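You operate a simulated robot arm through the tools that you are given. There is no shell and no other tool.

The job below is to be done with a simulated robot arm. You get a single attempt, and the scene is never put back.

TASK
Swap the crossed white and blue leads in the plug in the clamp.
Fine: close the clamp first, release knob to FREE, rest the white lead in the rack while the blue one moves, knob back to LOCK, then open the clamp. Where these are worked on the way, their far stop is far enough and under half their travel is too little: release knob.

The check looks at the end state, three seconds after you hand in, the way a careful person would. Anything else that was tipped, shoved, dropped, spilled or broken makes it a failure.

THE ROBOT
A 6-joint arm with a three-finger gripper, fixed in place. Base frame: the origin is on the floor under the middle of its stand, x ahead of it, y to its left, z up; the work surface is at about z = 0.82. Units: m, degrees, N and s.
It reaches about 1.213 m from its shoulder. Its first joint turns from -166.0 to 166.0 degrees. Payload 4.89 kg.
The TCP is the grasp point between the finger pads, 0.03 m short of the fingertips. In the tool frame z runs along the fingers and y along their closing line. The gripper opens to 0.164 m; its body begins 0.125 m behind the TCP.
Orientation is that of the tool frame in the base frame, as a unit quaternion [w, x, y, z]. With the fingers straight down and closing along the base's y, the tool's x points along the base's -x, its y along +y and its z along -z.

THE INTERFACE
- The arm moves only by the tool jog_arm. Its argument "series" is a list of rows, each an object of numbers (a shift or turn left out is 0, a gripper value left out holds the last): "dx", "dy", "dz": the shift along the tool's x, y, z in m; "rx", "ry", "rz": the turn, a rotation vector about the tool's x, y, z in degrees; "grip": the opening, from 0 (shut) to 1 (fully open). In form: [{"dx": .., "dy": .., "dz": .., "rx": .., "ry": .., "rz": .., "grip": ..}, ...]. A call has 1 to 20 rows; each row is the pose to reach, as a shift and turn from the pose commanded when the call began, along the tool's axes at that moment. Rows are played at 5 a second. More than 0.05 m and 8.6 degrees between two rows, or a gripper value outside its range, and nothing of the call is played. Where a pose cannot be reached the arm comes as near as it can. A force on the tool above 90 N (or 10 N above the force at the start of the call, whichever is more), or a blocked arm, ends the call early, and 0.2 s more pass. Each finger travels about 0.108 m/s and halts on what it meets, pressing with about 43 N; the grip force reading is that of the motor and also rises with nothing between the fingers. The clock runs only during rows and for 0.2 s after the last one: add rows that repeat a pose to give the fingers time. The reply holds the time, the measured pose of the TCP, the force on the tool along the base axes, the opening and the grip force, in the units named above and with some noise, with the torque about the TCP (base axes, N m) and any sound that the robot's microphone picked up.
- Cameras (640 x 400 px; columns grow to the right, rows downward): "scene" is fixed at [0.4014, -0.6484, 1.5564]; the picture's right is [0.94, -0.33, 0.00], its down [-0.18, -0.50, -0.85] and it looks along [0.28, 0.80, -0.53] (base axes); focal length 313 px, centre (320, 200). "wrist" rides on the gripper at [0.076, -0.002, -0.152] in the tool frame; the picture's right is [0.02, 1.00, 0.00], its down [-0.88, 0.02, -0.47] and it looks along [-0.47, 0.01, 0.88] (tool axes); focal length 247 px, centre (320, 200). There is no depth. A picture from a camera that has moved, and an enlarged one, comes with that camera's place and axes in the base frame and with its lens.
- get_image(camera): a new picture of that camera. The clock stands still meanwhile.
- lift_body(by): moves the trunk up (or, below 0, down) by that many m; the arm rides with it, the base frame stays. It gives what a move gives, with no picture.
- close_up(camera, box): a new picture of the part [left, top, right, bottom] of that camera's present view, enlarged. The clock stands still meanwhile.
- hand_in(): hands the job in; it is judged then, once.

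Places have to be worked out from the pictures, the camera data and where the tool is seen. Open the gripper and draw the arm clear of the work before you hand the job in, unless the task says otherwise.

The tools are called after "Call:" as name(argument=value, ...) on one line, values as JSON. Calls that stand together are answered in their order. jog_arm: Moves the arm, as the interface text tells. Its arguments: {"type":"object","properties":{"series":{"type":"array","items":{"type":"object","properties":{"dx":{"type":"number"},"dy":{"type":"number"},"dz":{"type":"number"},"rx":{"type":"number"},"ry":{"type":"number"},"rz":{"type":"number"},"grip":{"type":"number"}}}}},"required":["series"]} The other tools are called the same way: lift_body (by) moves the trunk up or down; get_image (camera) takes a picture; close_up (camera, box) takes an enlarged picture of a part of a camera's view; hand_in () hands the job in.

At the start:

```text
clock: 0.0
position: [0.4707, 0.345, 1.1206]
tcp_rot: [0.0, -0.001, 1.0, 0.001]
wrist_force: [-0.3, -0.5, 0.0]
torque: [-0.01, 0.0, -0.01]
finger_gap: 0.1641
grasp_force: 0.1
trunk travel left (down, up): [-0.15, 0.24]
```

scene: 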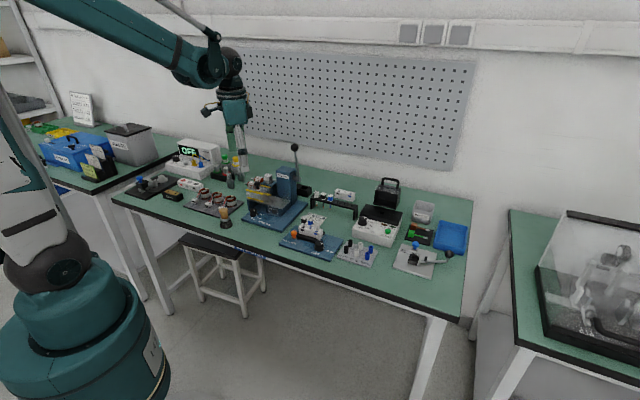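
wrist: 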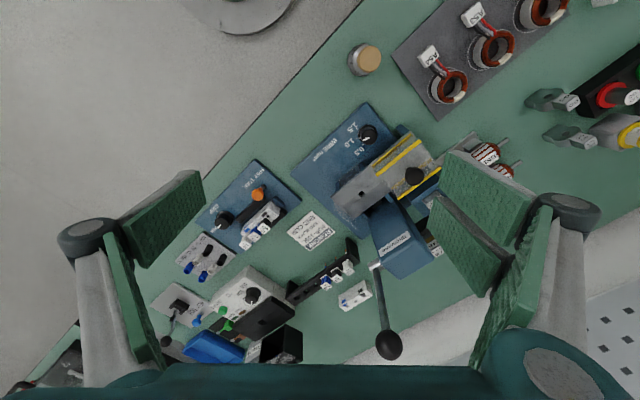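

I start by looking at the scene up close to find the clamp, plug, leads, rack and knob.

Call:
close_up(camera="scene", box=[230, 140, 390, 270])

Call:
close_up(camera="scene", box=[330, 170, 480, 280])

Call:
close_up(camera="wrist", box=[150, 140, 310, 260])

Call:
close_up(camera="wrist", box=[130, 220, 330, 370])

Call:
close_up(camera="wrist", box=[280, 90, 480, 240])

```text
3.08 times, centred on (310, 205) of scene
camera zoom: at [0.4014, -0.6484, 1.5564], right [0.94, -0.33, 0.0], down [-0.18, -0.5, -0.85], along [0.28, 0.8, -0.53], focal length 964 px, centre (351, 185)
```

zoom: 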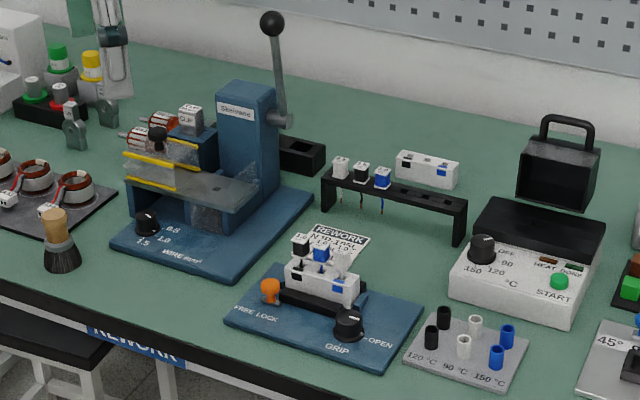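

```text
3.64 times, centred on (405, 225) of scene
camera zoom: at [0.4014, -0.6484, 1.5564], right [0.94, -0.33, 0.0], down [-0.18, -0.5, -0.85], along [0.28, 0.8, -0.53], focal length 1139 px, centre (11, 109)
```

zoom: 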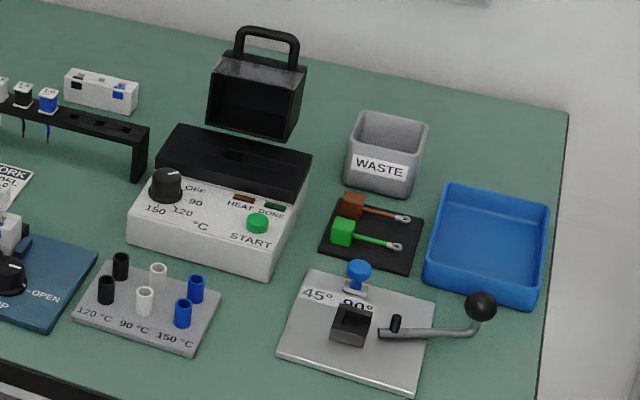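

```text
3.33 times, centred on (230, 200) of wrist
camera zoom: at [0.3935, 0.343, 1.2724], right [-0.02, 1.0, 0.0], down [0.88, 0.02, 0.47], along [0.47, 0.01, -0.88], focal length 823 px, centre (620, 200)
```

zoom: 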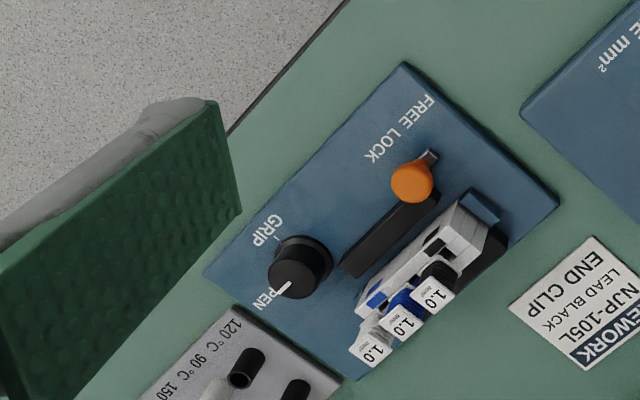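

```text
2.67 times, centred on (230, 295) of wrist
camera zoom: at [0.3935, 0.343, 1.2724], right [-0.02, 1.0, 0.0], down [0.88, 0.02, 0.47], along [0.47, 0.01, -0.88], focal length 659 px, centre (560, -53)
```

zoom: 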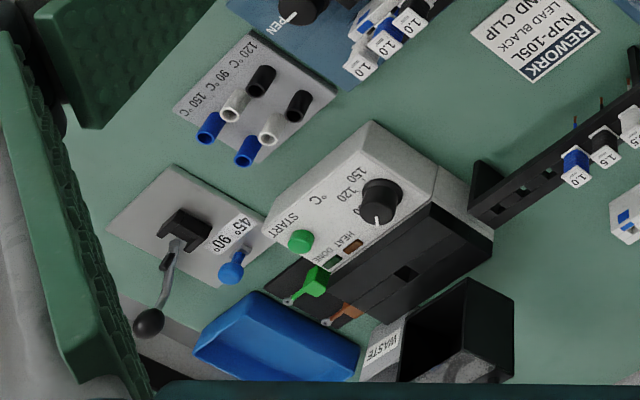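

```text
2.67 times, centred on (380, 165) of wrist
camera zoom: at [0.3935, 0.343, 1.2724], right [-0.02, 1.0, 0.0], down [0.88, 0.02, 0.47], along [0.47, 0.01, -0.88], focal length 659 px, centre (160, 293)
```

zoom: 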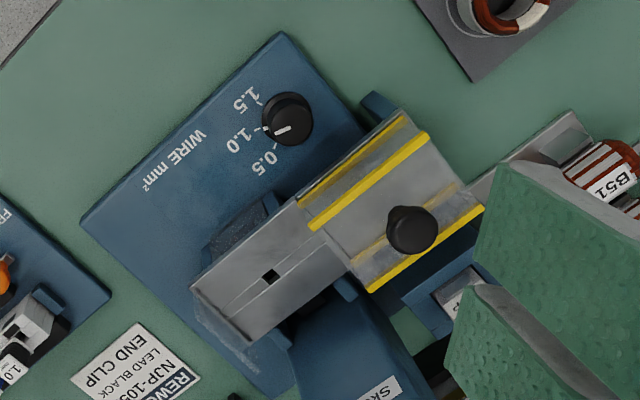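

The fixture sits on the blue plate with an orange FREE/LOCK knob and a black GRIP/OPEN knob. I zoom in further on the plug, knobs and rack.

Call:
close_up(camera="scene", box=[284, 205, 340, 240])

Call:
close_up(camera="scene", box=[280, 225, 344, 265])

Call:
close_up(camera="scene", box=[304, 173, 368, 213])

Call:
close_up(camera="wrist", box=[190, 160, 310, 235])

Call:
close_up(camera="scene", box=[60, 85, 110, 130])

```text
11.43 times, centred on (312, 222) of scene
camera zoom: at [0.4014, -0.6484, 1.5564], right [0.94, -0.33, 0.0], down [-0.18, -0.5, -0.85], along [0.28, 0.8, -0.53], focal length 3580 px, centre (411, -57)
```

zoom: 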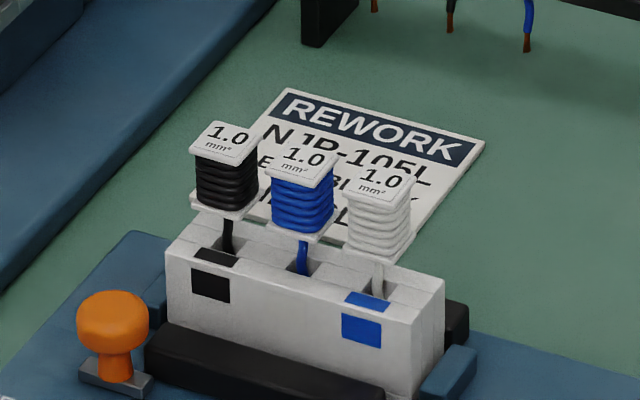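

```text
10.00 times, centred on (312, 245) of scene
camera zoom: at [0.4014, -0.6484, 1.5564], right [0.94, -0.33, 0.0], down [-0.18, -0.5, -0.85], along [0.28, 0.8, -0.53], focal length 3133 px, centre (400, -250)
```

zoom: 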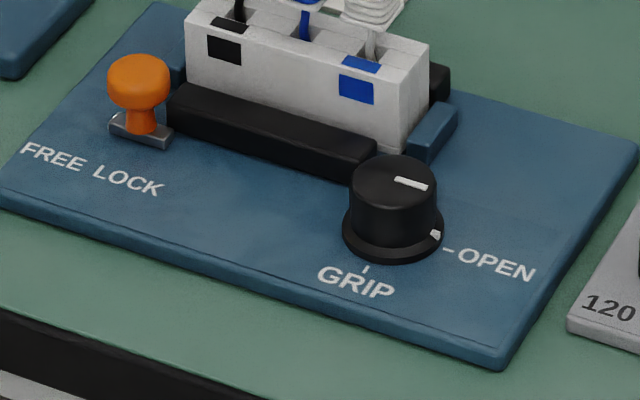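

```text
10.00 times, centred on (336, 193) of scene
camera zoom: at [0.4014, -0.6484, 1.5564], right [0.94, -0.33, 0.0], down [-0.18, -0.5, -0.85], along [0.28, 0.8, -0.53], focal length 3133 px, centre (160, 270)
```

zoom: 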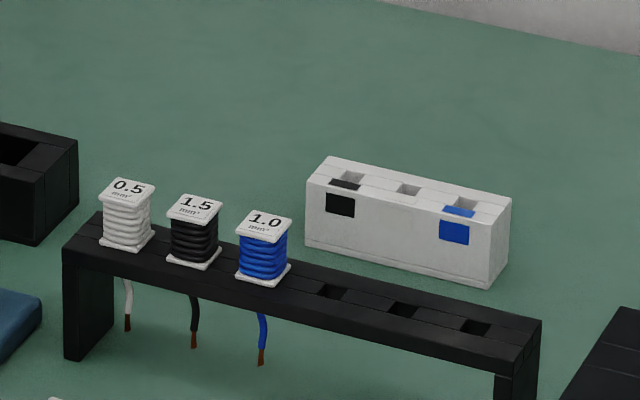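

```text
5.33 times, centred on (250, 198) of wrist
camera zoom: at [0.3935, 0.343, 1.2724], right [-0.02, 1.0, 0.0], down [0.88, 0.02, 0.47], along [0.47, 0.01, -0.88], focal length 1317 px, centre (693, 213)
```

zoom: 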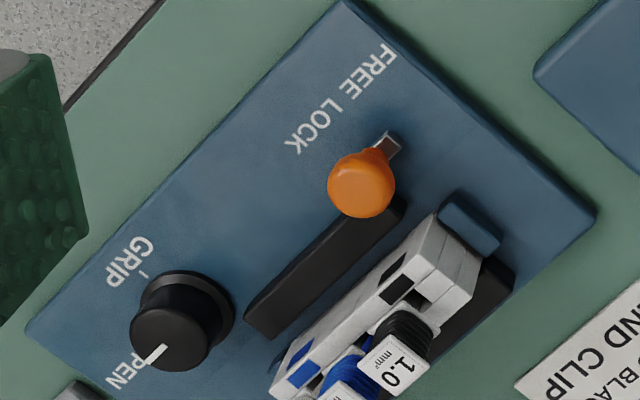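

```text
8.89 times, centred on (85, 108) of scene
camera zoom: at [0.4014, -0.6484, 1.5564], right [0.94, -0.33, 0.0], down [-0.18, -0.5, -0.85], along [0.28, 0.8, -0.53], focal length 2785 px, centre (2409, 1022)
```

zoom: 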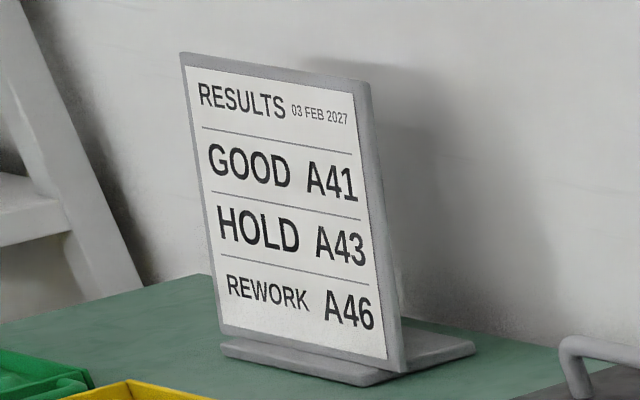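

The leads sit about 25 mm apart, so finger size matters. I look closely at the gripper fingers from both cameras.

Call:
close_up(camera="scene", box=[190, 40, 290, 200])

Call:
close_up(camera="wrist", box=[380, 120, 640, 400])

Call:
close_up(camera="wrist", box=[0, 120, 260, 400])

```text
2.50 times, centred on (240, 120) of scene
camera zoom: at [0.4014, -0.6484, 1.5564], right [0.94, -0.33, 0.0], down [-0.18, -0.5, -0.85], along [0.28, 0.8, -0.53], focal length 783 px, centre (520, 400)
```

zoom: 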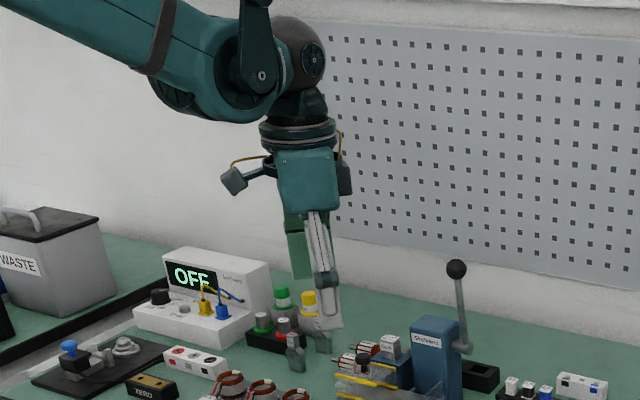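

```text
1.43 times, centred on (510, 260) of wrist
camera zoom: at [0.3935, 0.343, 1.2724], right [-0.02, 1.0, 0.0], down [0.88, 0.02, 0.47], along [0.47, 0.01, -0.88], focal length 353 px, centre (49, 114)
```

zoom: 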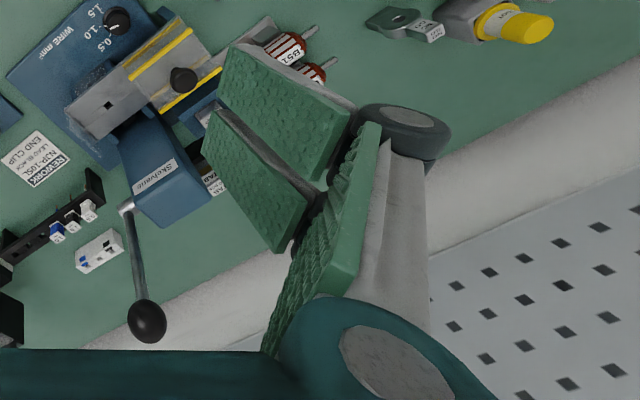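

```text
1.43 times, centred on (130, 260) of wrist
camera zoom: at [0.3935, 0.343, 1.2724], right [-0.02, 1.0, 0.0], down [0.88, 0.02, 0.47], along [0.47, 0.01, -0.88], focal length 353 px, centre (591, 114)
```

zoom: 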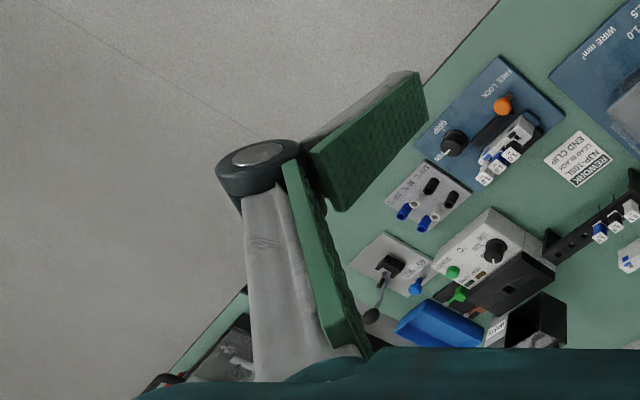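

The right side shows two fingers opposing a single one on the left. I close the gripper in free air to about bobbin width to learn the finger shape there.

Call:
jog_arm(series=[{"grip": 0.11}, {"grip": 0.11}, {"grip": 0.11}, {"grip": 0.11}, {"grip": 0.11}, {"grip": 0.11}])

Call:
get_image(camera="wrist")

Call:
close_up(camera="scene", box=[190, 40, 290, 200])

```text
clock: 1.4
position: [0.4699, 0.3442, 1.121]
tcp_rot: [0.0, 0.0, 1.0, 0.0]
wrist_force: [0.2, 0.1, 1.0]
torque: [0.0, 0.0, 0.03]
finger_gap: 0.0181
grasp_force: 0.0
trunk travel left (down, up): [-0.15, 0.24]
```

```text
taken
camera wrist: at [0.3935, 0.343, 1.2724], right [-0.02, 1.0, 0.0], down [0.88, 0.02, 0.47], along [0.47, 0.01, -0.88], focal length 247 px, centre (320, 200)
```

wrist: 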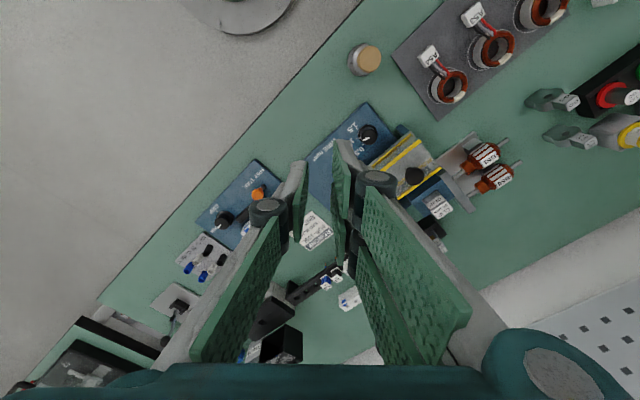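

```text
2.50 times, centred on (240, 120) of scene
camera zoom: at [0.4014, -0.6484, 1.5564], right [0.94, -0.33, 0.0], down [-0.18, -0.5, -0.85], along [0.28, 0.8, -0.53], focal length 783 px, centre (520, 400)
```

zoom: 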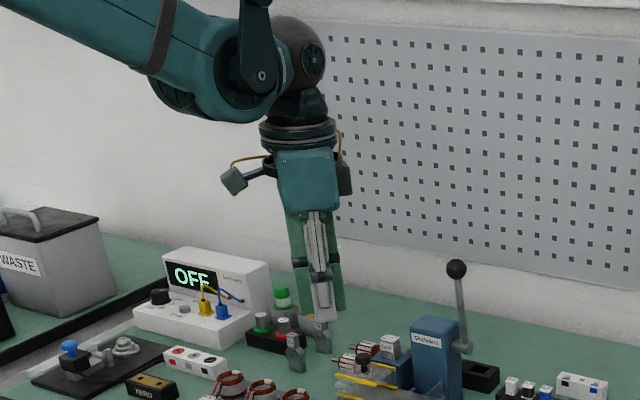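

Call:
close_up(camera="wrist", box=[230, 110, 430, 280])

Call:
close_up(camera="scene", box=[220, 115, 260, 180])

```text
2.35 times, centred on (330, 195) of wrist
camera zoom: at [0.3935, 0.343, 1.2724], right [-0.02, 1.0, 0.0], down [0.88, 0.02, 0.47], along [0.47, 0.01, -0.88], focal length 581 px, centre (296, 212)
```

zoom: 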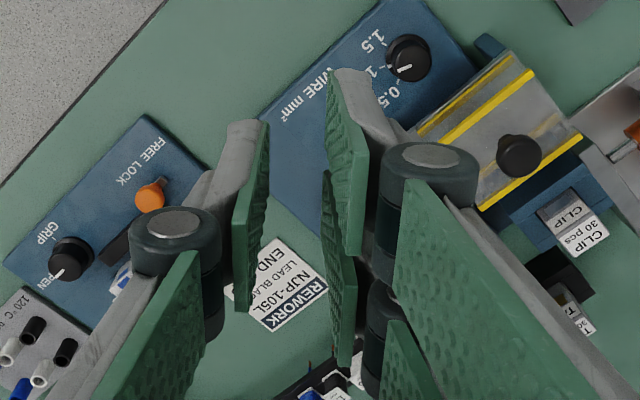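

```text
6.15 times, centred on (240, 148) of scene
camera zoom: at [0.4014, -0.6484, 1.5564], right [0.94, -0.33, 0.0], down [-0.18, -0.5, -0.85], along [0.28, 0.8, -0.53], focal length 1928 px, centre (812, 523)
```

zoom: 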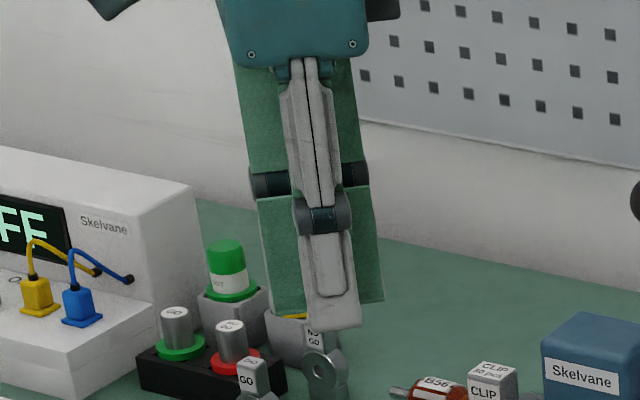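

The thumb pad is about 27 mm wide and the pair about 62 mm across, with a slit between. I open the gripper, turn it square to the fixture (long axis near −45°) and move over it for a better look.

Call:
jog_arm(series=[{"dx": -0.023, "dy": -0.018, "dz": 0.0, "rz": 7.5, "grip": 0.6}, {"dx": -0.046, "dy": -0.036, "dz": 0.01, "rz": 15, "grip": 0.6}, {"dx": -0.069, "dy": -0.054, "dz": 0.03, "rz": 22.5, "grip": 0.6}, {"dx": -0.092, "dy": -0.072, "dz": 0.05, "rz": 30, "grip": 0.6}, {"dx": -0.115, "dy": -0.09, "dz": 0.07, "rz": 37.5, "grip": 0.6}, {"dx": -0.139, "dy": -0.108, "dz": 0.09, "rz": 45, "grip": 0.6}, {"dx": -0.139, "dy": -0.108, "dz": 0.1, "rz": 45, "grip": 0.6}])

Call:
get_image(camera="wrist")

Call:
get_image(camera="scene")

```text
clock: 3.0
position: [0.6094, 0.2341, 1.0209]
tcp_rot: [0.0, 0.384, 0.923, 0.0]
wrist_force: [0.0, -0.1, 0.5]
torque: [-0.02, -0.01, -0.02]
finger_gap: 0.0984
grasp_force: 0.0
trunk travel left (down, up): [-0.15, 0.24]
```

```text
taken
camera wrist: at [0.5543, 0.2877, 1.1713], right [0.69, 0.72, 0.0], down [0.64, -0.61, 0.47], along [0.34, -0.33, -0.88], focal length 247 px, centre (320, 200)
```

wrist: 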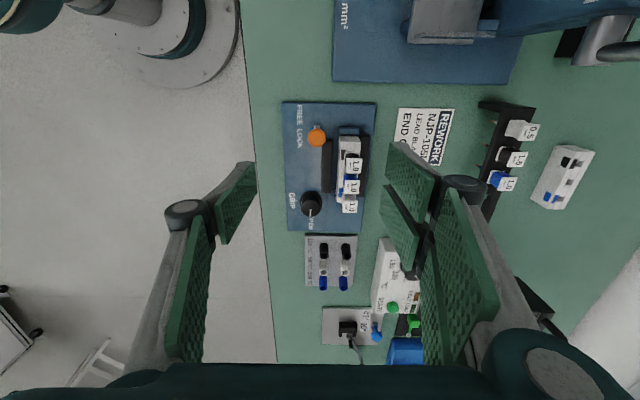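

```text
taken
```

scene: 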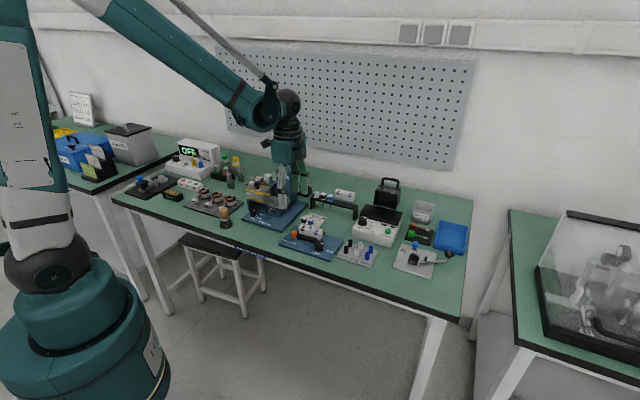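

Alignment with the plate looks good. I enlarge the fixture in the wrist view.

Call:
close_up(camera="wrist", box=[270, 90, 390, 165])

Call:
close_up(camera="wrist", box=[270, 165, 390, 240])

Call:
close_up(camera="wrist", box=[460, 90, 620, 220])

```text
5.33 times, centred on (330, 128) of wrist
camera zoom: at [0.5543, 0.2877, 1.1713], right [0.69, 0.72, 0.0], down [0.64, -0.61, 0.47], along [0.34, -0.33, -0.88], focal length 1317 px, centre (267, 587)
```

zoom: 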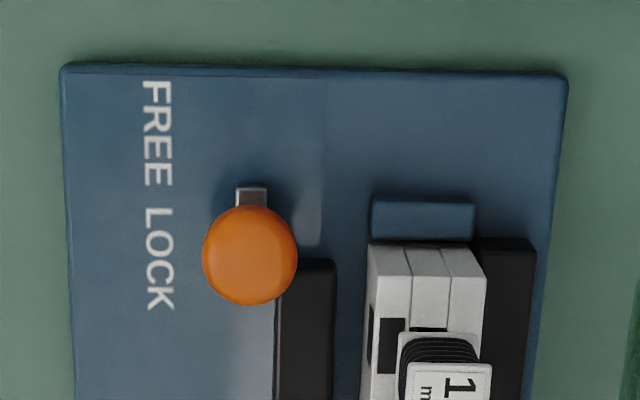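

```text
5.33 times, centred on (330, 202) of wrist
camera zoom: at [0.5543, 0.2877, 1.1713], right [0.69, 0.72, 0.0], down [0.64, -0.61, 0.47], along [0.34, -0.33, -0.88], focal length 1317 px, centre (267, 187)
```

zoom: 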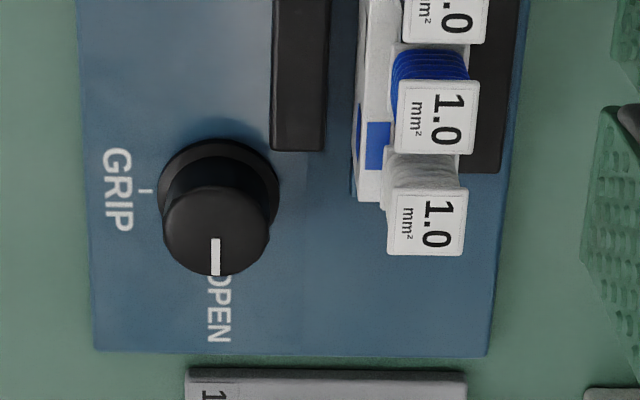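

```text
3.08 times, centred on (540, 155) of wrist
camera zoom: at [0.5543, 0.2877, 1.1713], right [0.69, 0.72, 0.0], down [0.64, -0.61, 0.47], along [0.34, -0.33, -0.88], focal length 760 px, centre (-357, 338)
```

zoom: 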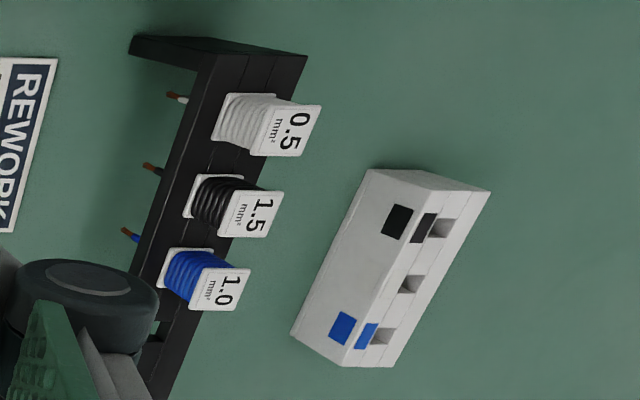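

The plate lies along −45° with its top at z≈0.828. GRIP knob top centre is about (0.6775, 0.1495, 0.853), orange cap (0.6085, 0.230, 0.856), and the bobbins are 26 mm apart with tops at z≈0.902. To turn the GRIP knob clear of the housing I need the pair on the right or front, so I rotate 90° more while moving above the knob.

Call:
jog_arm(series=[{"dx": -0.009, "dy": -0.001, "dz": 0.0, "rz": 7.5, "grip": 0.3}, {"dx": -0.018, "dy": -0.002, "dz": 0.0, "rz": 15}, {"dx": -0.027, "dy": -0.003, "dz": 0.0, "rz": 22.5}, {"dx": -0.036, "dy": -0.004, "dz": 0.0, "rz": 30}, {"dx": -0.045, "dy": -0.005, "dz": 0.0, "rz": 37.5}, {"dx": -0.054, "dy": -0.006, "dz": 0.0, "rz": 45}, {"dx": -0.063, "dy": -0.007, "dz": 0.0, "rz": 52.5}, {"dx": -0.072, "dy": -0.008, "dz": 0.0, "rz": 60}, {"dx": -0.081, "dy": -0.009, "dz": 0.01, "rz": 67.5}, {"dx": -0.09, "dy": -0.01, "dz": 0.02, "rz": 75}, {"dx": -0.099, "dy": -0.011, "dz": 0.03, "rz": 82.5}, {"dx": -0.108, "dy": -0.0113, "dz": 0.04, "rz": 90}, {"dx": -0.108, "dy": -0.0113, "dz": 0.04, "rz": 90}])

Call:
get_image(camera="wrist")

Call:
close_up(camera="scene", box=[260, 130, 380, 270])

```text
clock: 5.8
position: [0.6772, 0.1537, 0.9805]
tcp_rot: [0.0, 0.924, 0.382, 0.001]
wrist_force: [0.2, 0.9, 0.2]
torque: [0.02, 0.0, 0.03]
finger_gap: 0.0494
grasp_force: 0.2
trunk travel left (down, up): [-0.15, 0.24]
```

```text
taken
camera wrist: at [0.7301, 0.2086, 1.1332], right [0.72, -0.69, 0.0], down [-0.61, -0.64, 0.47], along [-0.33, -0.34, -0.88], focal length 247 px, centre (320, 200)
```

wrist: 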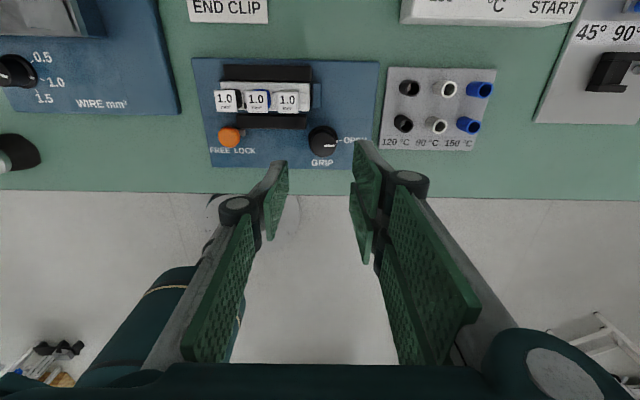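

```text
2.86 times, centred on (320, 200) of scene
camera zoom: at [0.4014, -0.6484, 1.5564], right [0.94, -0.33, 0.0], down [-0.18, -0.5, -0.85], along [0.28, 0.8, -0.53], focal length 895 px, centre (320, 200)
```

zoom: 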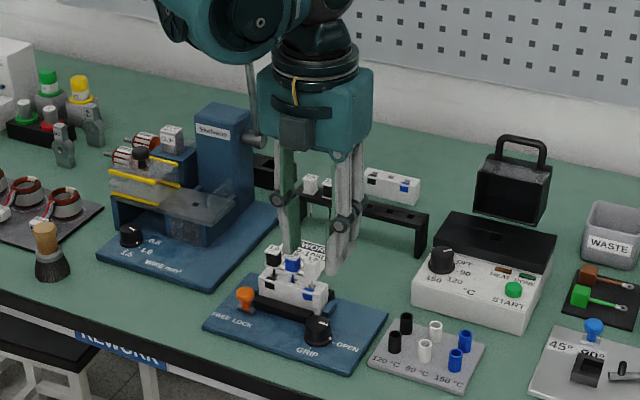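

The rotation worked and the GRIP knob is right under the TCP. I enlarge the view from this side to refine positions of the knob, bar and plug.

Call:
close_up(camera="wrist", box=[185, 50, 285, 170])

Call:
close_up(camera="wrist", box=[260, 60, 390, 170])

Call:
jog_arm(series=[{"dx": 0.0}, {"dx": 0.0}])

```text
3.33 times, centred on (235, 110) of wrist
camera zoom: at [0.7301, 0.2086, 1.1332], right [0.72, -0.69, 0.0], down [-0.61, -0.64, 0.47], along [-0.33, -0.34, -0.88], focal length 823 px, centre (603, 500)
```

zoom: 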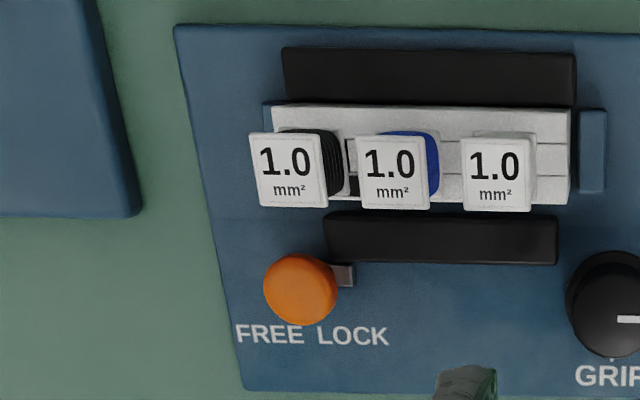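

```text
3.64 times, centred on (325, 115) of wrist
camera zoom: at [0.7301, 0.2086, 1.1332], right [0.72, -0.69, 0.0], down [-0.61, -0.64, 0.47], along [-0.33, -0.34, -0.88], focal length 898 px, centre (302, 509)
```

zoom: 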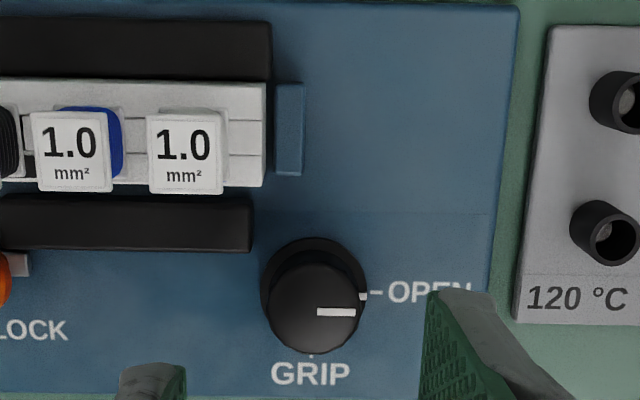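

```text
clock: 6.4
position: [0.6782, 0.1526, 0.9815]
tcp_rot: [0.0, 0.924, 0.383, 0.0]
wrist_force: [0.4, 0.2, 0.0]
torque: [-0.01, 0.01, 0.02]
finger_gap: 0.0494
grasp_force: 0.2
trunk travel left (down, up): [-0.15, 0.24]
```

The knob centre refines to about (0.6785, 0.150) with its top at z≈0.853, and the jaw bar top is near 0.843. I shift slightly and descend to TCP z≈0.90 to check alignment before gripping.

Call:
jog_arm(series=[{"dx": -0.0015, "dy": 0.0025, "dz": 0.02}, {"dx": -0.0015, "dy": 0.0025, "dz": 0.04}, {"dx": -0.0015, "dy": 0.0025, "dz": 0.06}, {"dx": -0.0015, "dy": 0.0025, "dz": 0.081}, {"dx": -0.0015, "dy": 0.0025, "dz": 0.081}])

Call:
get_image(camera="wrist")

Call:
close_up(camera="scene", box=[275, 190, 355, 265])

```text
clock: 7.6
position: [0.6796, 0.1475, 0.8977]
tcp_rot: [-0.001, 0.924, 0.383, 0.0]
wrist_force: [-0.4, 0.4, -0.4]
torque: [0.0, -0.01, 0.0]
finger_gap: 0.0492
grasp_force: 0.0
trunk travel left (down, up): [-0.15, 0.24]
```

```text
taken
camera wrist: at [0.7309, 0.2037, 1.0501], right [0.72, -0.69, 0.0], down [-0.61, -0.64, 0.47], along [-0.33, -0.34, -0.88], focal length 247 px, centre (320, 200)
```

wrist: 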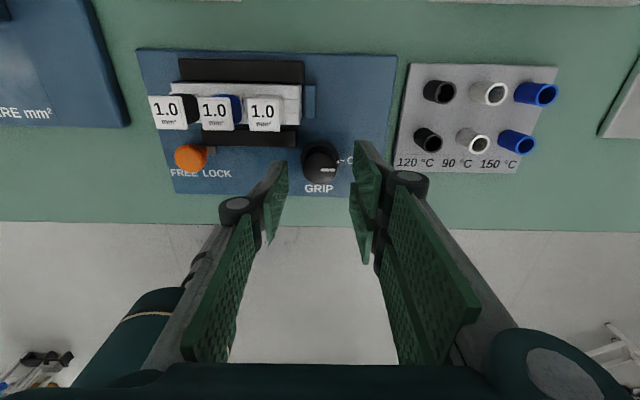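

```text
5.33 times, centred on (315, 228) of scene
camera zoom: at [0.4014, -0.6484, 1.5564], right [0.94, -0.33, 0.0], down [-0.18, -0.5, -0.85], along [0.28, 0.8, -0.53], focal length 1671 px, centre (347, 53)
```

zoom: 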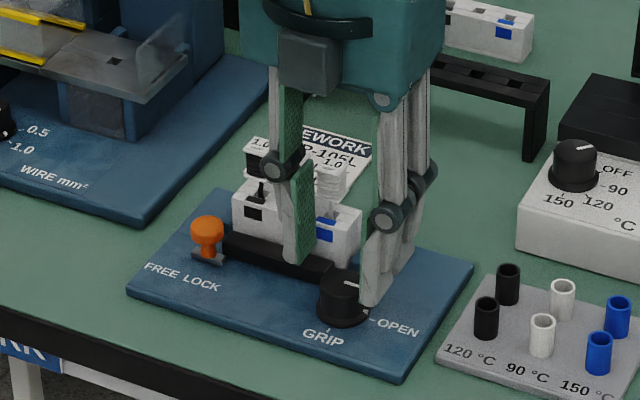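

TCP is about (0.6785, 0.149, 0.898), matching the knob estimate. I zoom in to verify the knob sits centred between the fingers.

Call:
close_up(camera="wrist", box=[250, 110, 400, 210])

Call:
close_up(camera="scene", box=[305, 215, 345, 255])

```text
4.00 times, centred on (325, 160) of wrist
camera zoom: at [0.7309, 0.2037, 1.0501], right [0.72, -0.69, 0.0], down [-0.61, -0.64, 0.47], along [-0.33, -0.34, -0.88], focal length 988 px, centre (300, 360)
```

zoom: 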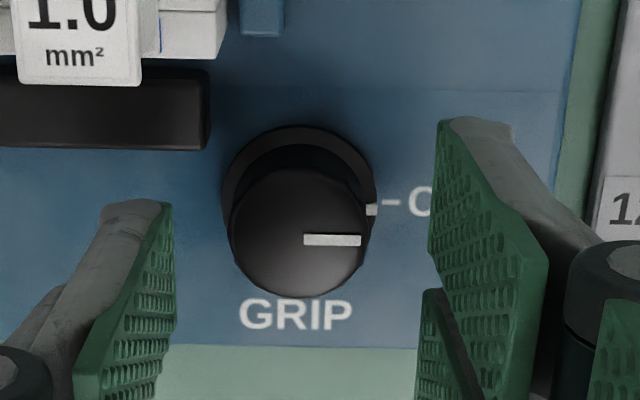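

```text
10.00 times, centred on (325, 235) of scene
camera zoom: at [0.4014, -0.6484, 1.5564], right [0.94, -0.33, 0.0], down [-0.18, -0.5, -0.85], along [0.28, 0.8, -0.53], focal length 3133 px, centre (270, -150)
```

zoom: 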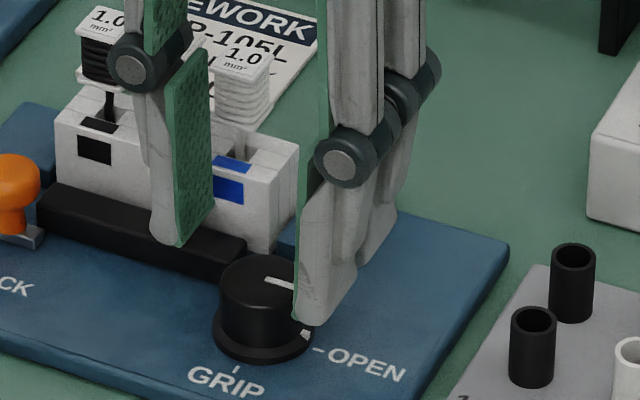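

The knob is centred between the fingers within about 1 mm. I descend so the tips are at z≈0.846 (just above the jaw bar) and close on the knob.

Call:
jog_arm(series=[{"dx": 0.001, "dz": 0.011}, {"dx": 0.001, "dz": 0.022}, {"dx": 0.001, "dz": 0.022}, {"dx": 0.001, "dz": 0.022, "grip": 0.12}, {"dx": 0.001, "dz": 0.022, "grip": 0.12}, {"dx": 0.001, "dz": 0.022, "grip": 0.12}, {"dx": 0.001, "dz": 0.022, "grip": 0.12}])

Call:
close_up(camera="wrist", box=[230, 100, 410, 230])

Call:
close_up(camera="scene", box=[295, 205, 355, 265])

```text
clock: 9.2
position: [0.6793, 0.1502, 0.8775]
tcp_rot: [0.0, 0.924, 0.383, 0.0]
wrist_force: [1.4, -4.0, -10.0]
torque: [0.08, -0.14, 0.0]
finger_gap: 0.0288
grasp_force: 45.3
trunk travel left (down, up): [-0.15, 0.24]
```

```text
3.08 times, centred on (320, 165) of wrist
camera zoom: at [0.7321, 0.2055, 1.0292], right [0.72, -0.69, 0.0], down [-0.61, -0.64, 0.47], along [-0.33, -0.34, -0.88], focal length 760 px, centre (320, 308)
```

zoom: 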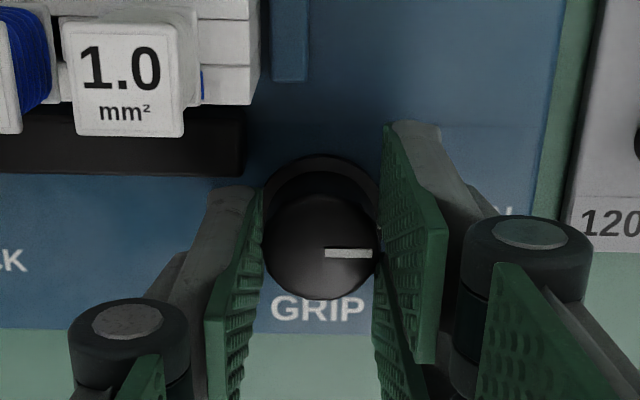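

```text
6.67 times, centred on (325, 235) of scene
camera zoom: at [0.4014, -0.6484, 1.5564], right [0.94, -0.33, 0.0], down [-0.18, -0.5, -0.85], along [0.28, 0.8, -0.53], focal length 2089 px, centre (287, -33)
```

zoom: 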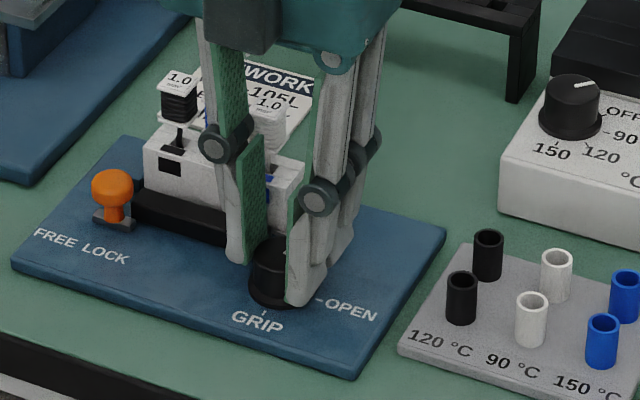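

Knob is gripped at 45 N with a 29 mm gap. I rotate 30° clockwise first and check that the knob turns with the fingers.

Call:
jog_arm(series=[{"rz": 6}, {"rz": 12}, {"rz": 18}, {"rz": 24}, {"rz": 30}])

Call:
close_up(camera="wrist", box=[230, 100, 410, 230])

Call:
close_up(camera="scene", box=[295, 205, 355, 265])

```text
clock: 10.4
position: [0.6811, 0.1395, 0.8775]
tcp_rot: [-0.005, 0.986, 0.165, 0.0]
wrist_force: [-22.8, 65.8, -12.3]
torque: [1.53, 0.43, 0.02]
finger_gap: 0.0472
grasp_force: 34.7
out of reach, approached as far as the arm can: row 5
trunk travel left (down, up): [-0.15, 0.24]
```

```text
3.08 times, centred on (320, 165) of wrist
camera zoom: at [0.7525, 0.1647, 1.0295], right [0.35, -0.94, -0.01], down [-0.82, -0.31, 0.47], along [-0.45, -0.16, -0.88], focal length 760 px, centre (320, 308)
```

zoom: 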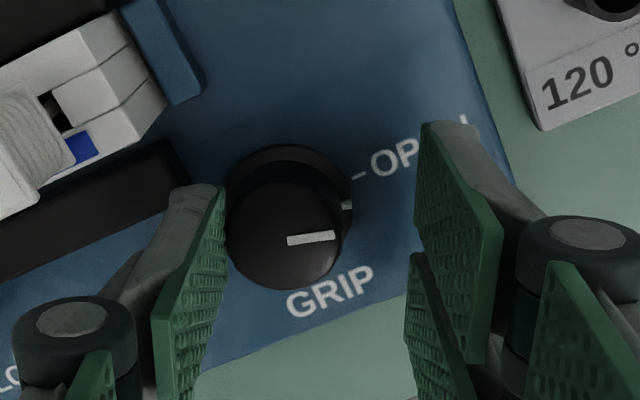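

```text
6.67 times, centred on (325, 235) of scene
camera zoom: at [0.4014, -0.6484, 1.5564], right [0.94, -0.33, 0.0], down [-0.18, -0.5, -0.85], along [0.28, 0.8, -0.53], focal length 2089 px, centre (287, -33)
```

zoom: 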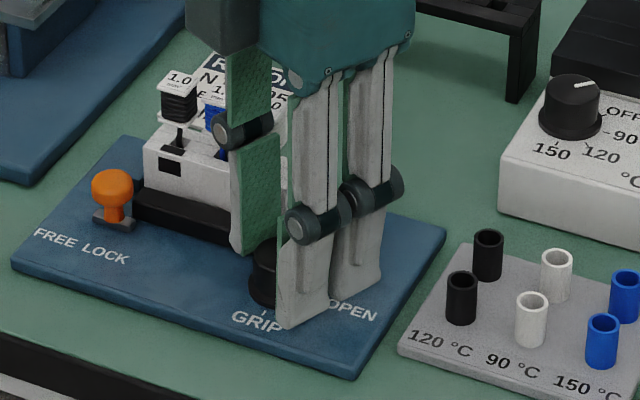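

The wrist ran into its joint limit near 161° and the arm drifted about 11 mm, pressing the knob sideways. I open the fingers in place to unload it before backing off.

Call:
jog_arm(series=[{"grip": 0.4}, {"grip": 0.4}, {"grip": 0.4}])

Call:
close_up(camera="wrist", box=[230, 100, 410, 230])

```text
clock: 11.2
position: [0.6833, 0.1339, 0.8785]
tcp_rot: [-0.005, 0.986, 0.165, 0.0]
wrist_force: [-0.4, -0.2, 0.2]
torque: [0.05, 0.04, -0.01]
finger_gap: 0.0657
grasp_force: 0.0
trunk travel left (down, up): [-0.15, 0.24]
```

```text
3.08 times, centred on (320, 165) of wrist
camera zoom: at [0.7543, 0.1597, 1.0298], right [0.35, -0.94, -0.01], down [-0.83, -0.31, 0.47], along [-0.45, -0.16, -0.88], focal length 760 px, centre (320, 308)
```

zoom: 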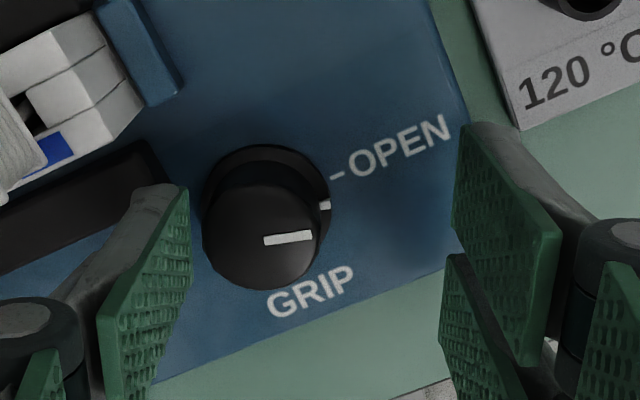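

The knob turned about 17° and is now unloaded; the wrist limit blocks going further this way. I raise up and unwind the wrist the other way so the full stroke fits in range.

Call:
jog_arm(series=[{"dz": -0.03}, {"dz": -0.06}, {"dz": -0.09}, {"dz": -0.12}, {"dz": -0.12, "rz": -8}, {"dz": -0.12, "rz": -16}, {"dz": -0.12, "rz": -24}, {"dz": -0.12, "rz": -32}, {"dz": -0.12, "rz": -40}, {"dz": -0.12, "rz": -48}, {"dz": -0.12, "rz": -56}, {"dz": -0.12, "rz": -64}, {"dz": -0.12, "rz": -72}, {"dz": -0.12, "rz": -80}, {"dz": -0.12, "rz": -88}, {"dz": -0.12, "rz": -96}, {"dz": -0.12, "rz": -104}, {"dz": -0.12, "rz": -112}, {"dz": -0.12, "rz": -120}])

```text
clock: 15.2
position: [0.6835, 0.1342, 0.998]
tcp_rot: [-0.002, 0.349, 0.937, 0.004]
wrist_force: [0.5, -0.3, 0.2]
torque: [-0.02, -0.02, 0.03]
finger_gap: 0.0657
grasp_force: 0.1
trunk travel left (down, up): [-0.15, 0.24]
```

Now at about 41° with the pose holding. I keep unwinding another 160° while shifting back over the knob.

Call:
jog_arm(series=[{"dx": 0.0014, "dy": 0.001, "rz": -8}, {"dx": 0.0028, "dy": 0.002, "rz": -16}, {"dx": 0.0042, "dy": 0.003, "rz": -24}, {"dx": 0.0056, "dy": 0.004, "rz": -32}, {"dx": 0.007, "dy": 0.005, "rz": -40}, {"dx": 0.0084, "dy": 0.006, "rz": -48}, {"dx": 0.0098, "dy": 0.007, "rz": -56}, {"dx": 0.0112, "dy": 0.008, "rz": -64}, {"dx": 0.0126, "dy": 0.0085, "rz": -72}, {"dx": 0.0137, "dy": 0.009, "rz": -80}, {"dx": 0.0137, "dy": 0.009, "rz": -88}, {"dx": 0.0137, "dy": 0.009, "rz": -96}, {"dx": 0.0137, "dy": 0.009, "rz": -104}, {"dx": 0.0137, "dy": 0.009, "rz": -112}, {"dx": 0.0137, "dy": 0.009, "rz": -120}, {"dx": 0.0137, "dy": 0.009, "rz": -128}, {"dx": 0.0137, "dy": 0.009, "rz": -136}, {"dx": 0.0137, "dy": 0.009, "rz": -144}, {"dx": 0.0137, "dy": 0.009, "rz": -152}, {"dx": 0.0137, "dy": 0.009, "rz": -160}])

```text
clock: 19.4
position: [0.678, 0.149, 0.9969]
tcp_rot: [-0.003, 0.862, -0.507, -0.002]
wrist_force: [0.0, 0.3, -0.6]
torque: [0.0, 0.0, 0.02]
finger_gap: 0.0656
grasp_force: 0.0
trunk travel left (down, up): [-0.15, 0.24]
```

The arm is at about −119° and over the knob. I continue another 44° and check that it is reached.

Call:
jog_arm(series=[{"rz": -8}, {"rz": -16}, {"rz": -24}, {"rz": -32}, {"rz": -40}, {"rz": -46, "grip": 0.25}, {"rz": -46, "grip": 0.25}, {"rz": -46, "grip": 0.25}])

Call:
get_image(camera="wrist")

Call:
close_up(camera="scene", box=[260, 130, 380, 270])

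```text
clock: 21.2
position: [0.6777, 0.1489, 0.9981]
tcp_rot: [-0.003, 0.991, -0.131, -0.001]
wrist_force: [0.6, 0.0, 0.7]
torque: [0.0, 0.0, -0.02]
finger_gap: 0.0415
grasp_force: 0.0
trunk travel left (down, up): [-0.15, 0.24]
```

```text
taken
camera wrist: at [0.7521, 0.1297, 1.15], right [-0.24, -0.97, -0.01], down [-0.86, 0.21, 0.48], along [-0.46, 0.12, -0.88], focal length 247 px, centre (320, 200)
```

wrist: 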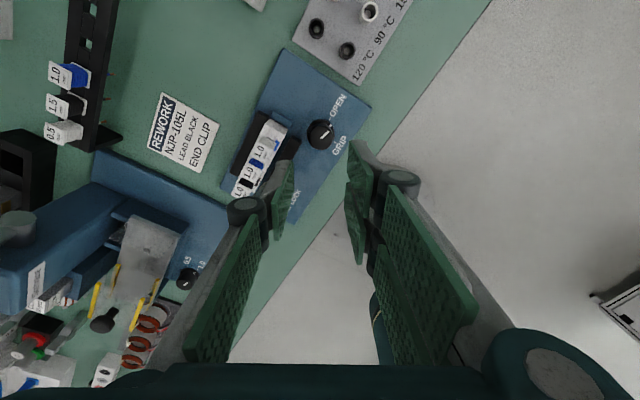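

```text
2.86 times, centred on (320, 200) of scene
camera zoom: at [0.4014, -0.6484, 1.5564], right [0.94, -0.33, 0.0], down [-0.18, -0.5, -0.85], along [0.28, 0.8, -0.53], focal length 895 px, centre (320, 200)
```

zoom: 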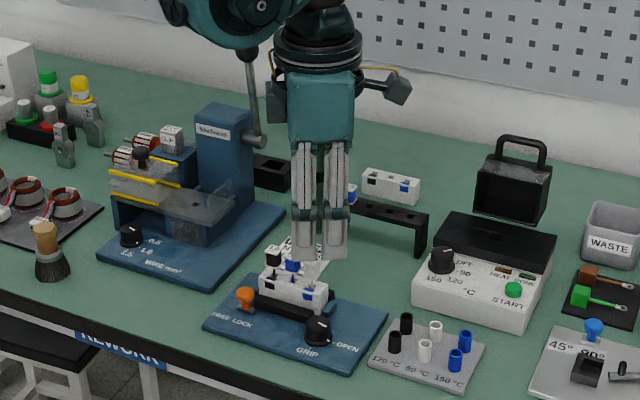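

The arm reached −165°, with the thumb at rear-left and the pair in front. I zoom in to see the knob pointer and alignment.

Call:
close_up(camera="wrist", box=[230, 80, 410, 210])

Call:
close_up(camera="scene", box=[280, 210, 345, 265])

```text
3.08 times, centred on (320, 145) of wrist
camera zoom: at [0.7521, 0.1297, 1.15], right [-0.24, -0.97, -0.01], down [-0.86, 0.21, 0.48], along [-0.46, 0.12, -0.88], focal length 760 px, centre (320, 369)
```

zoom: 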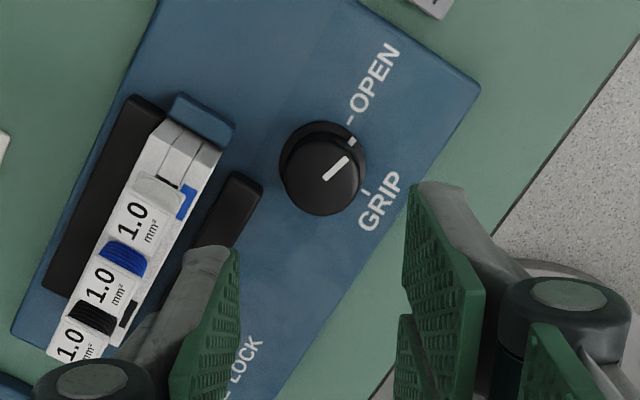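

```text
7.27 times, centred on (312, 238) of scene
camera zoom: at [0.4014, -0.6484, 1.5564], right [0.94, -0.33, 0.0], down [-0.18, -0.5, -0.85], along [0.28, 0.8, -0.53], focal length 2278 px, centre (374, -73)
```

zoom: 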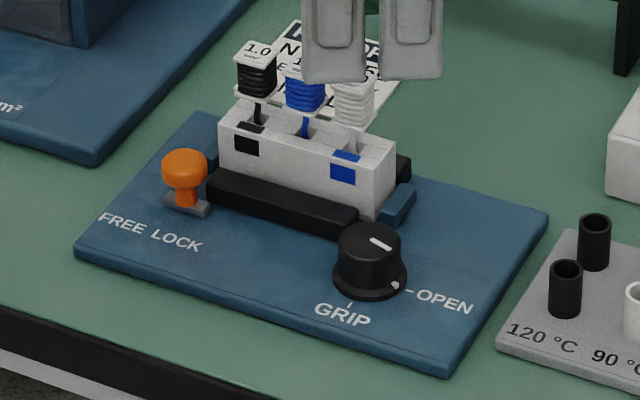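

The pointer is about 15° clockwise of OPEN, leaving about 75°. Starting at −135° (thumb straight behind the knob) gives more housing clearance, so I turn there, set the gap to 37 mm and descend to just above the knob.

Call:
jog_arm(series=[{"rz": 7.5, "grip": 0.225}, {"rz": 15}, {"rz": 22.5}, {"dx": 0.0007, "dy": -0.0012, "rz": 30}, {"dx": 0.0007, "dy": -0.0012, "dz": 0.03, "rz": 30}, {"dx": 0.0007, "dy": -0.0012, "dz": 0.06, "rz": 30}, {"dx": 0.0007, "dy": -0.0012, "dz": 0.085, "rz": 30}, {"dx": 0.0007, "dy": -0.0012, "dz": 0.095, "rz": 30}, {"dx": 0.0007, "dy": -0.0012, "dz": 0.095, "rz": 30}])

Call:
close_up(camera="wrist", box=[230, 80, 410, 210])

Call:
close_up(camera="scene", box=[285, 200, 350, 260])

```text
clock: 23.2
position: [0.6798, 0.1506, 0.9029]
tcp_rot: [-0.003, 0.924, -0.383, -0.002]
wrist_force: [0.2, 0.1, 0.8]
torque: [-0.07, 0.04, 0.0]
finger_gap: 0.0369
grasp_force: 0.0
trunk travel left (down, up): [-0.15, 0.24]
```

```text
3.08 times, centred on (320, 145) of wrist
camera zoom: at [0.7345, 0.0967, 1.0535], right [-0.69, -0.72, 0.0], down [-0.64, 0.61, 0.48], along [-0.34, 0.33, -0.88], focal length 760 px, centre (320, 369)
```

zoom: 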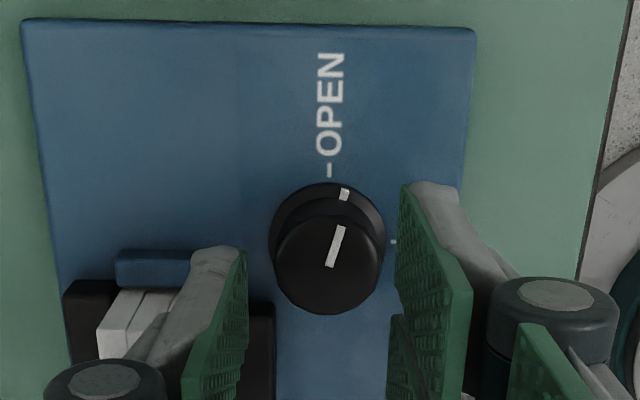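

```text
6.67 times, centred on (318, 230) of scene
camera zoom: at [0.4014, -0.6484, 1.5564], right [0.94, -0.33, 0.0], down [-0.18, -0.5, -0.85], along [0.28, 0.8, -0.53], focal length 2089 px, centre (337, 0)
```

zoom: 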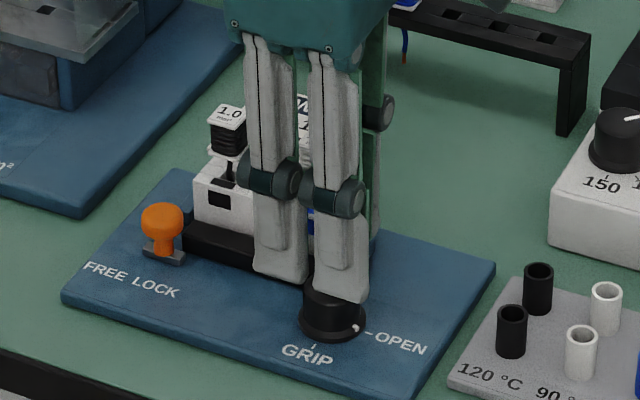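

Knob is centred within about 2 mm. I make a 1 mm correction, descend to grip height and close.

Call:
jog_arm(series=[{"dx": 0.001, "dy": 0.001, "dz": 0.012}, {"dx": 0.001, "dy": 0.001, "dz": 0.0255}, {"dx": 0.001, "dy": 0.001, "dz": 0.0255}, {"dx": 0.001, "dy": 0.001, "dz": 0.0255, "grip": 0.12}, {"dx": 0.001, "dy": 0.001, "dz": 0.0255, "grip": 0.12}, {"dx": 0.001, "dy": 0.001, "dz": 0.0255, "grip": 0.12}])

```text
clock: 24.6
position: [0.6792, 0.1499, 0.878]
tcp_rot: [-0.003, 0.924, -0.383, -0.002]
wrist_force: [-24.9, -20.3, -19.0]
torque: [-0.8, 0.55, -0.04]
finger_gap: 0.0289
grasp_force: 45.1
trunk travel left (down, up): [-0.15, 0.24]
```

There is about 32 N of side load toward the front, so the TCP is some 2–3 mm too far back. I shift 2.5 mm toward the front while holding to unload it.

Call:
jog_arm(series=[{"dy": 0.0012}, {"dy": 0.0025}, {"dy": 0.0025}])

```text
clock: 25.4
position: [0.6795, 0.1482, 0.878]
tcp_rot: [-0.003, 0.924, -0.382, -0.002]
wrist_force: [6.7, -1.8, -3.2]
torque: [0.29, -0.26, 0.03]
finger_gap: 0.0292
grasp_force: 44.9
trunk travel left (down, up): [-0.15, 0.24]
```

The side load is gone. I rotate 40° clockwise and check.

Call:
jog_arm(series=[{"rz": 6}, {"rz": 12}, {"rz": 18}, {"rz": 24}, {"rz": 30}, {"rz": 36}, {"rz": 40}])

Call:
close_up(camera="wrist", box=[230, 100, 410, 230])

Call:
close_up(camera="scene", box=[285, 200, 350, 260])

```text
clock: 27.0
position: [0.6789, 0.1489, 0.8767]
tcp_rot: [-0.002, 0.737, -0.676, -0.003]
wrist_force: [46.4, 27.8, 0.4]
torque: [1.04, -1.12, 0.0]
finger_gap: 0.0286
grasp_force: 44.8
trunk travel left (down, up): [-0.15, 0.24]
```

```text
3.08 times, centred on (320, 165) of wrist
camera zoom: at [0.6867, 0.072, 1.0283], right [-0.99, -0.11, 0.0], down [-0.09, 0.87, 0.48], along [-0.05, 0.48, -0.88], focal length 760 px, centre (320, 308)
```

zoom: 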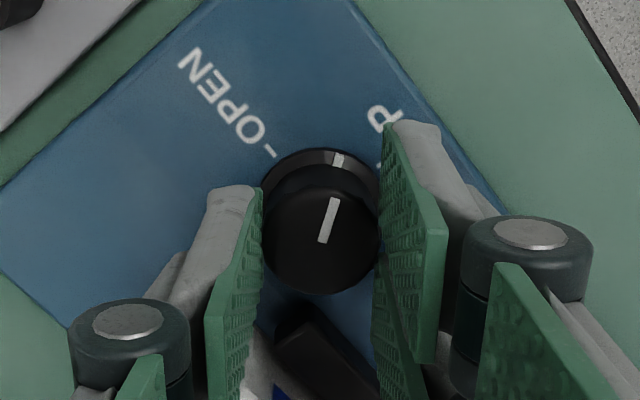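

```text
6.67 times, centred on (318, 230) of scene
camera zoom: at [0.4014, -0.6484, 1.5564], right [0.94, -0.33, 0.0], down [-0.18, -0.5, -0.85], along [0.28, 0.8, -0.53], focal length 2089 px, centre (337, 0)
```

zoom: 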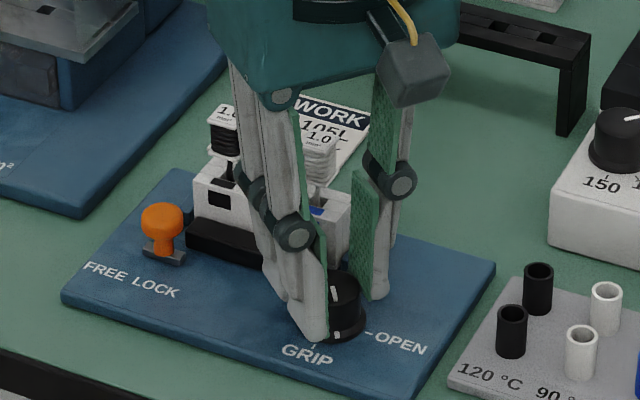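

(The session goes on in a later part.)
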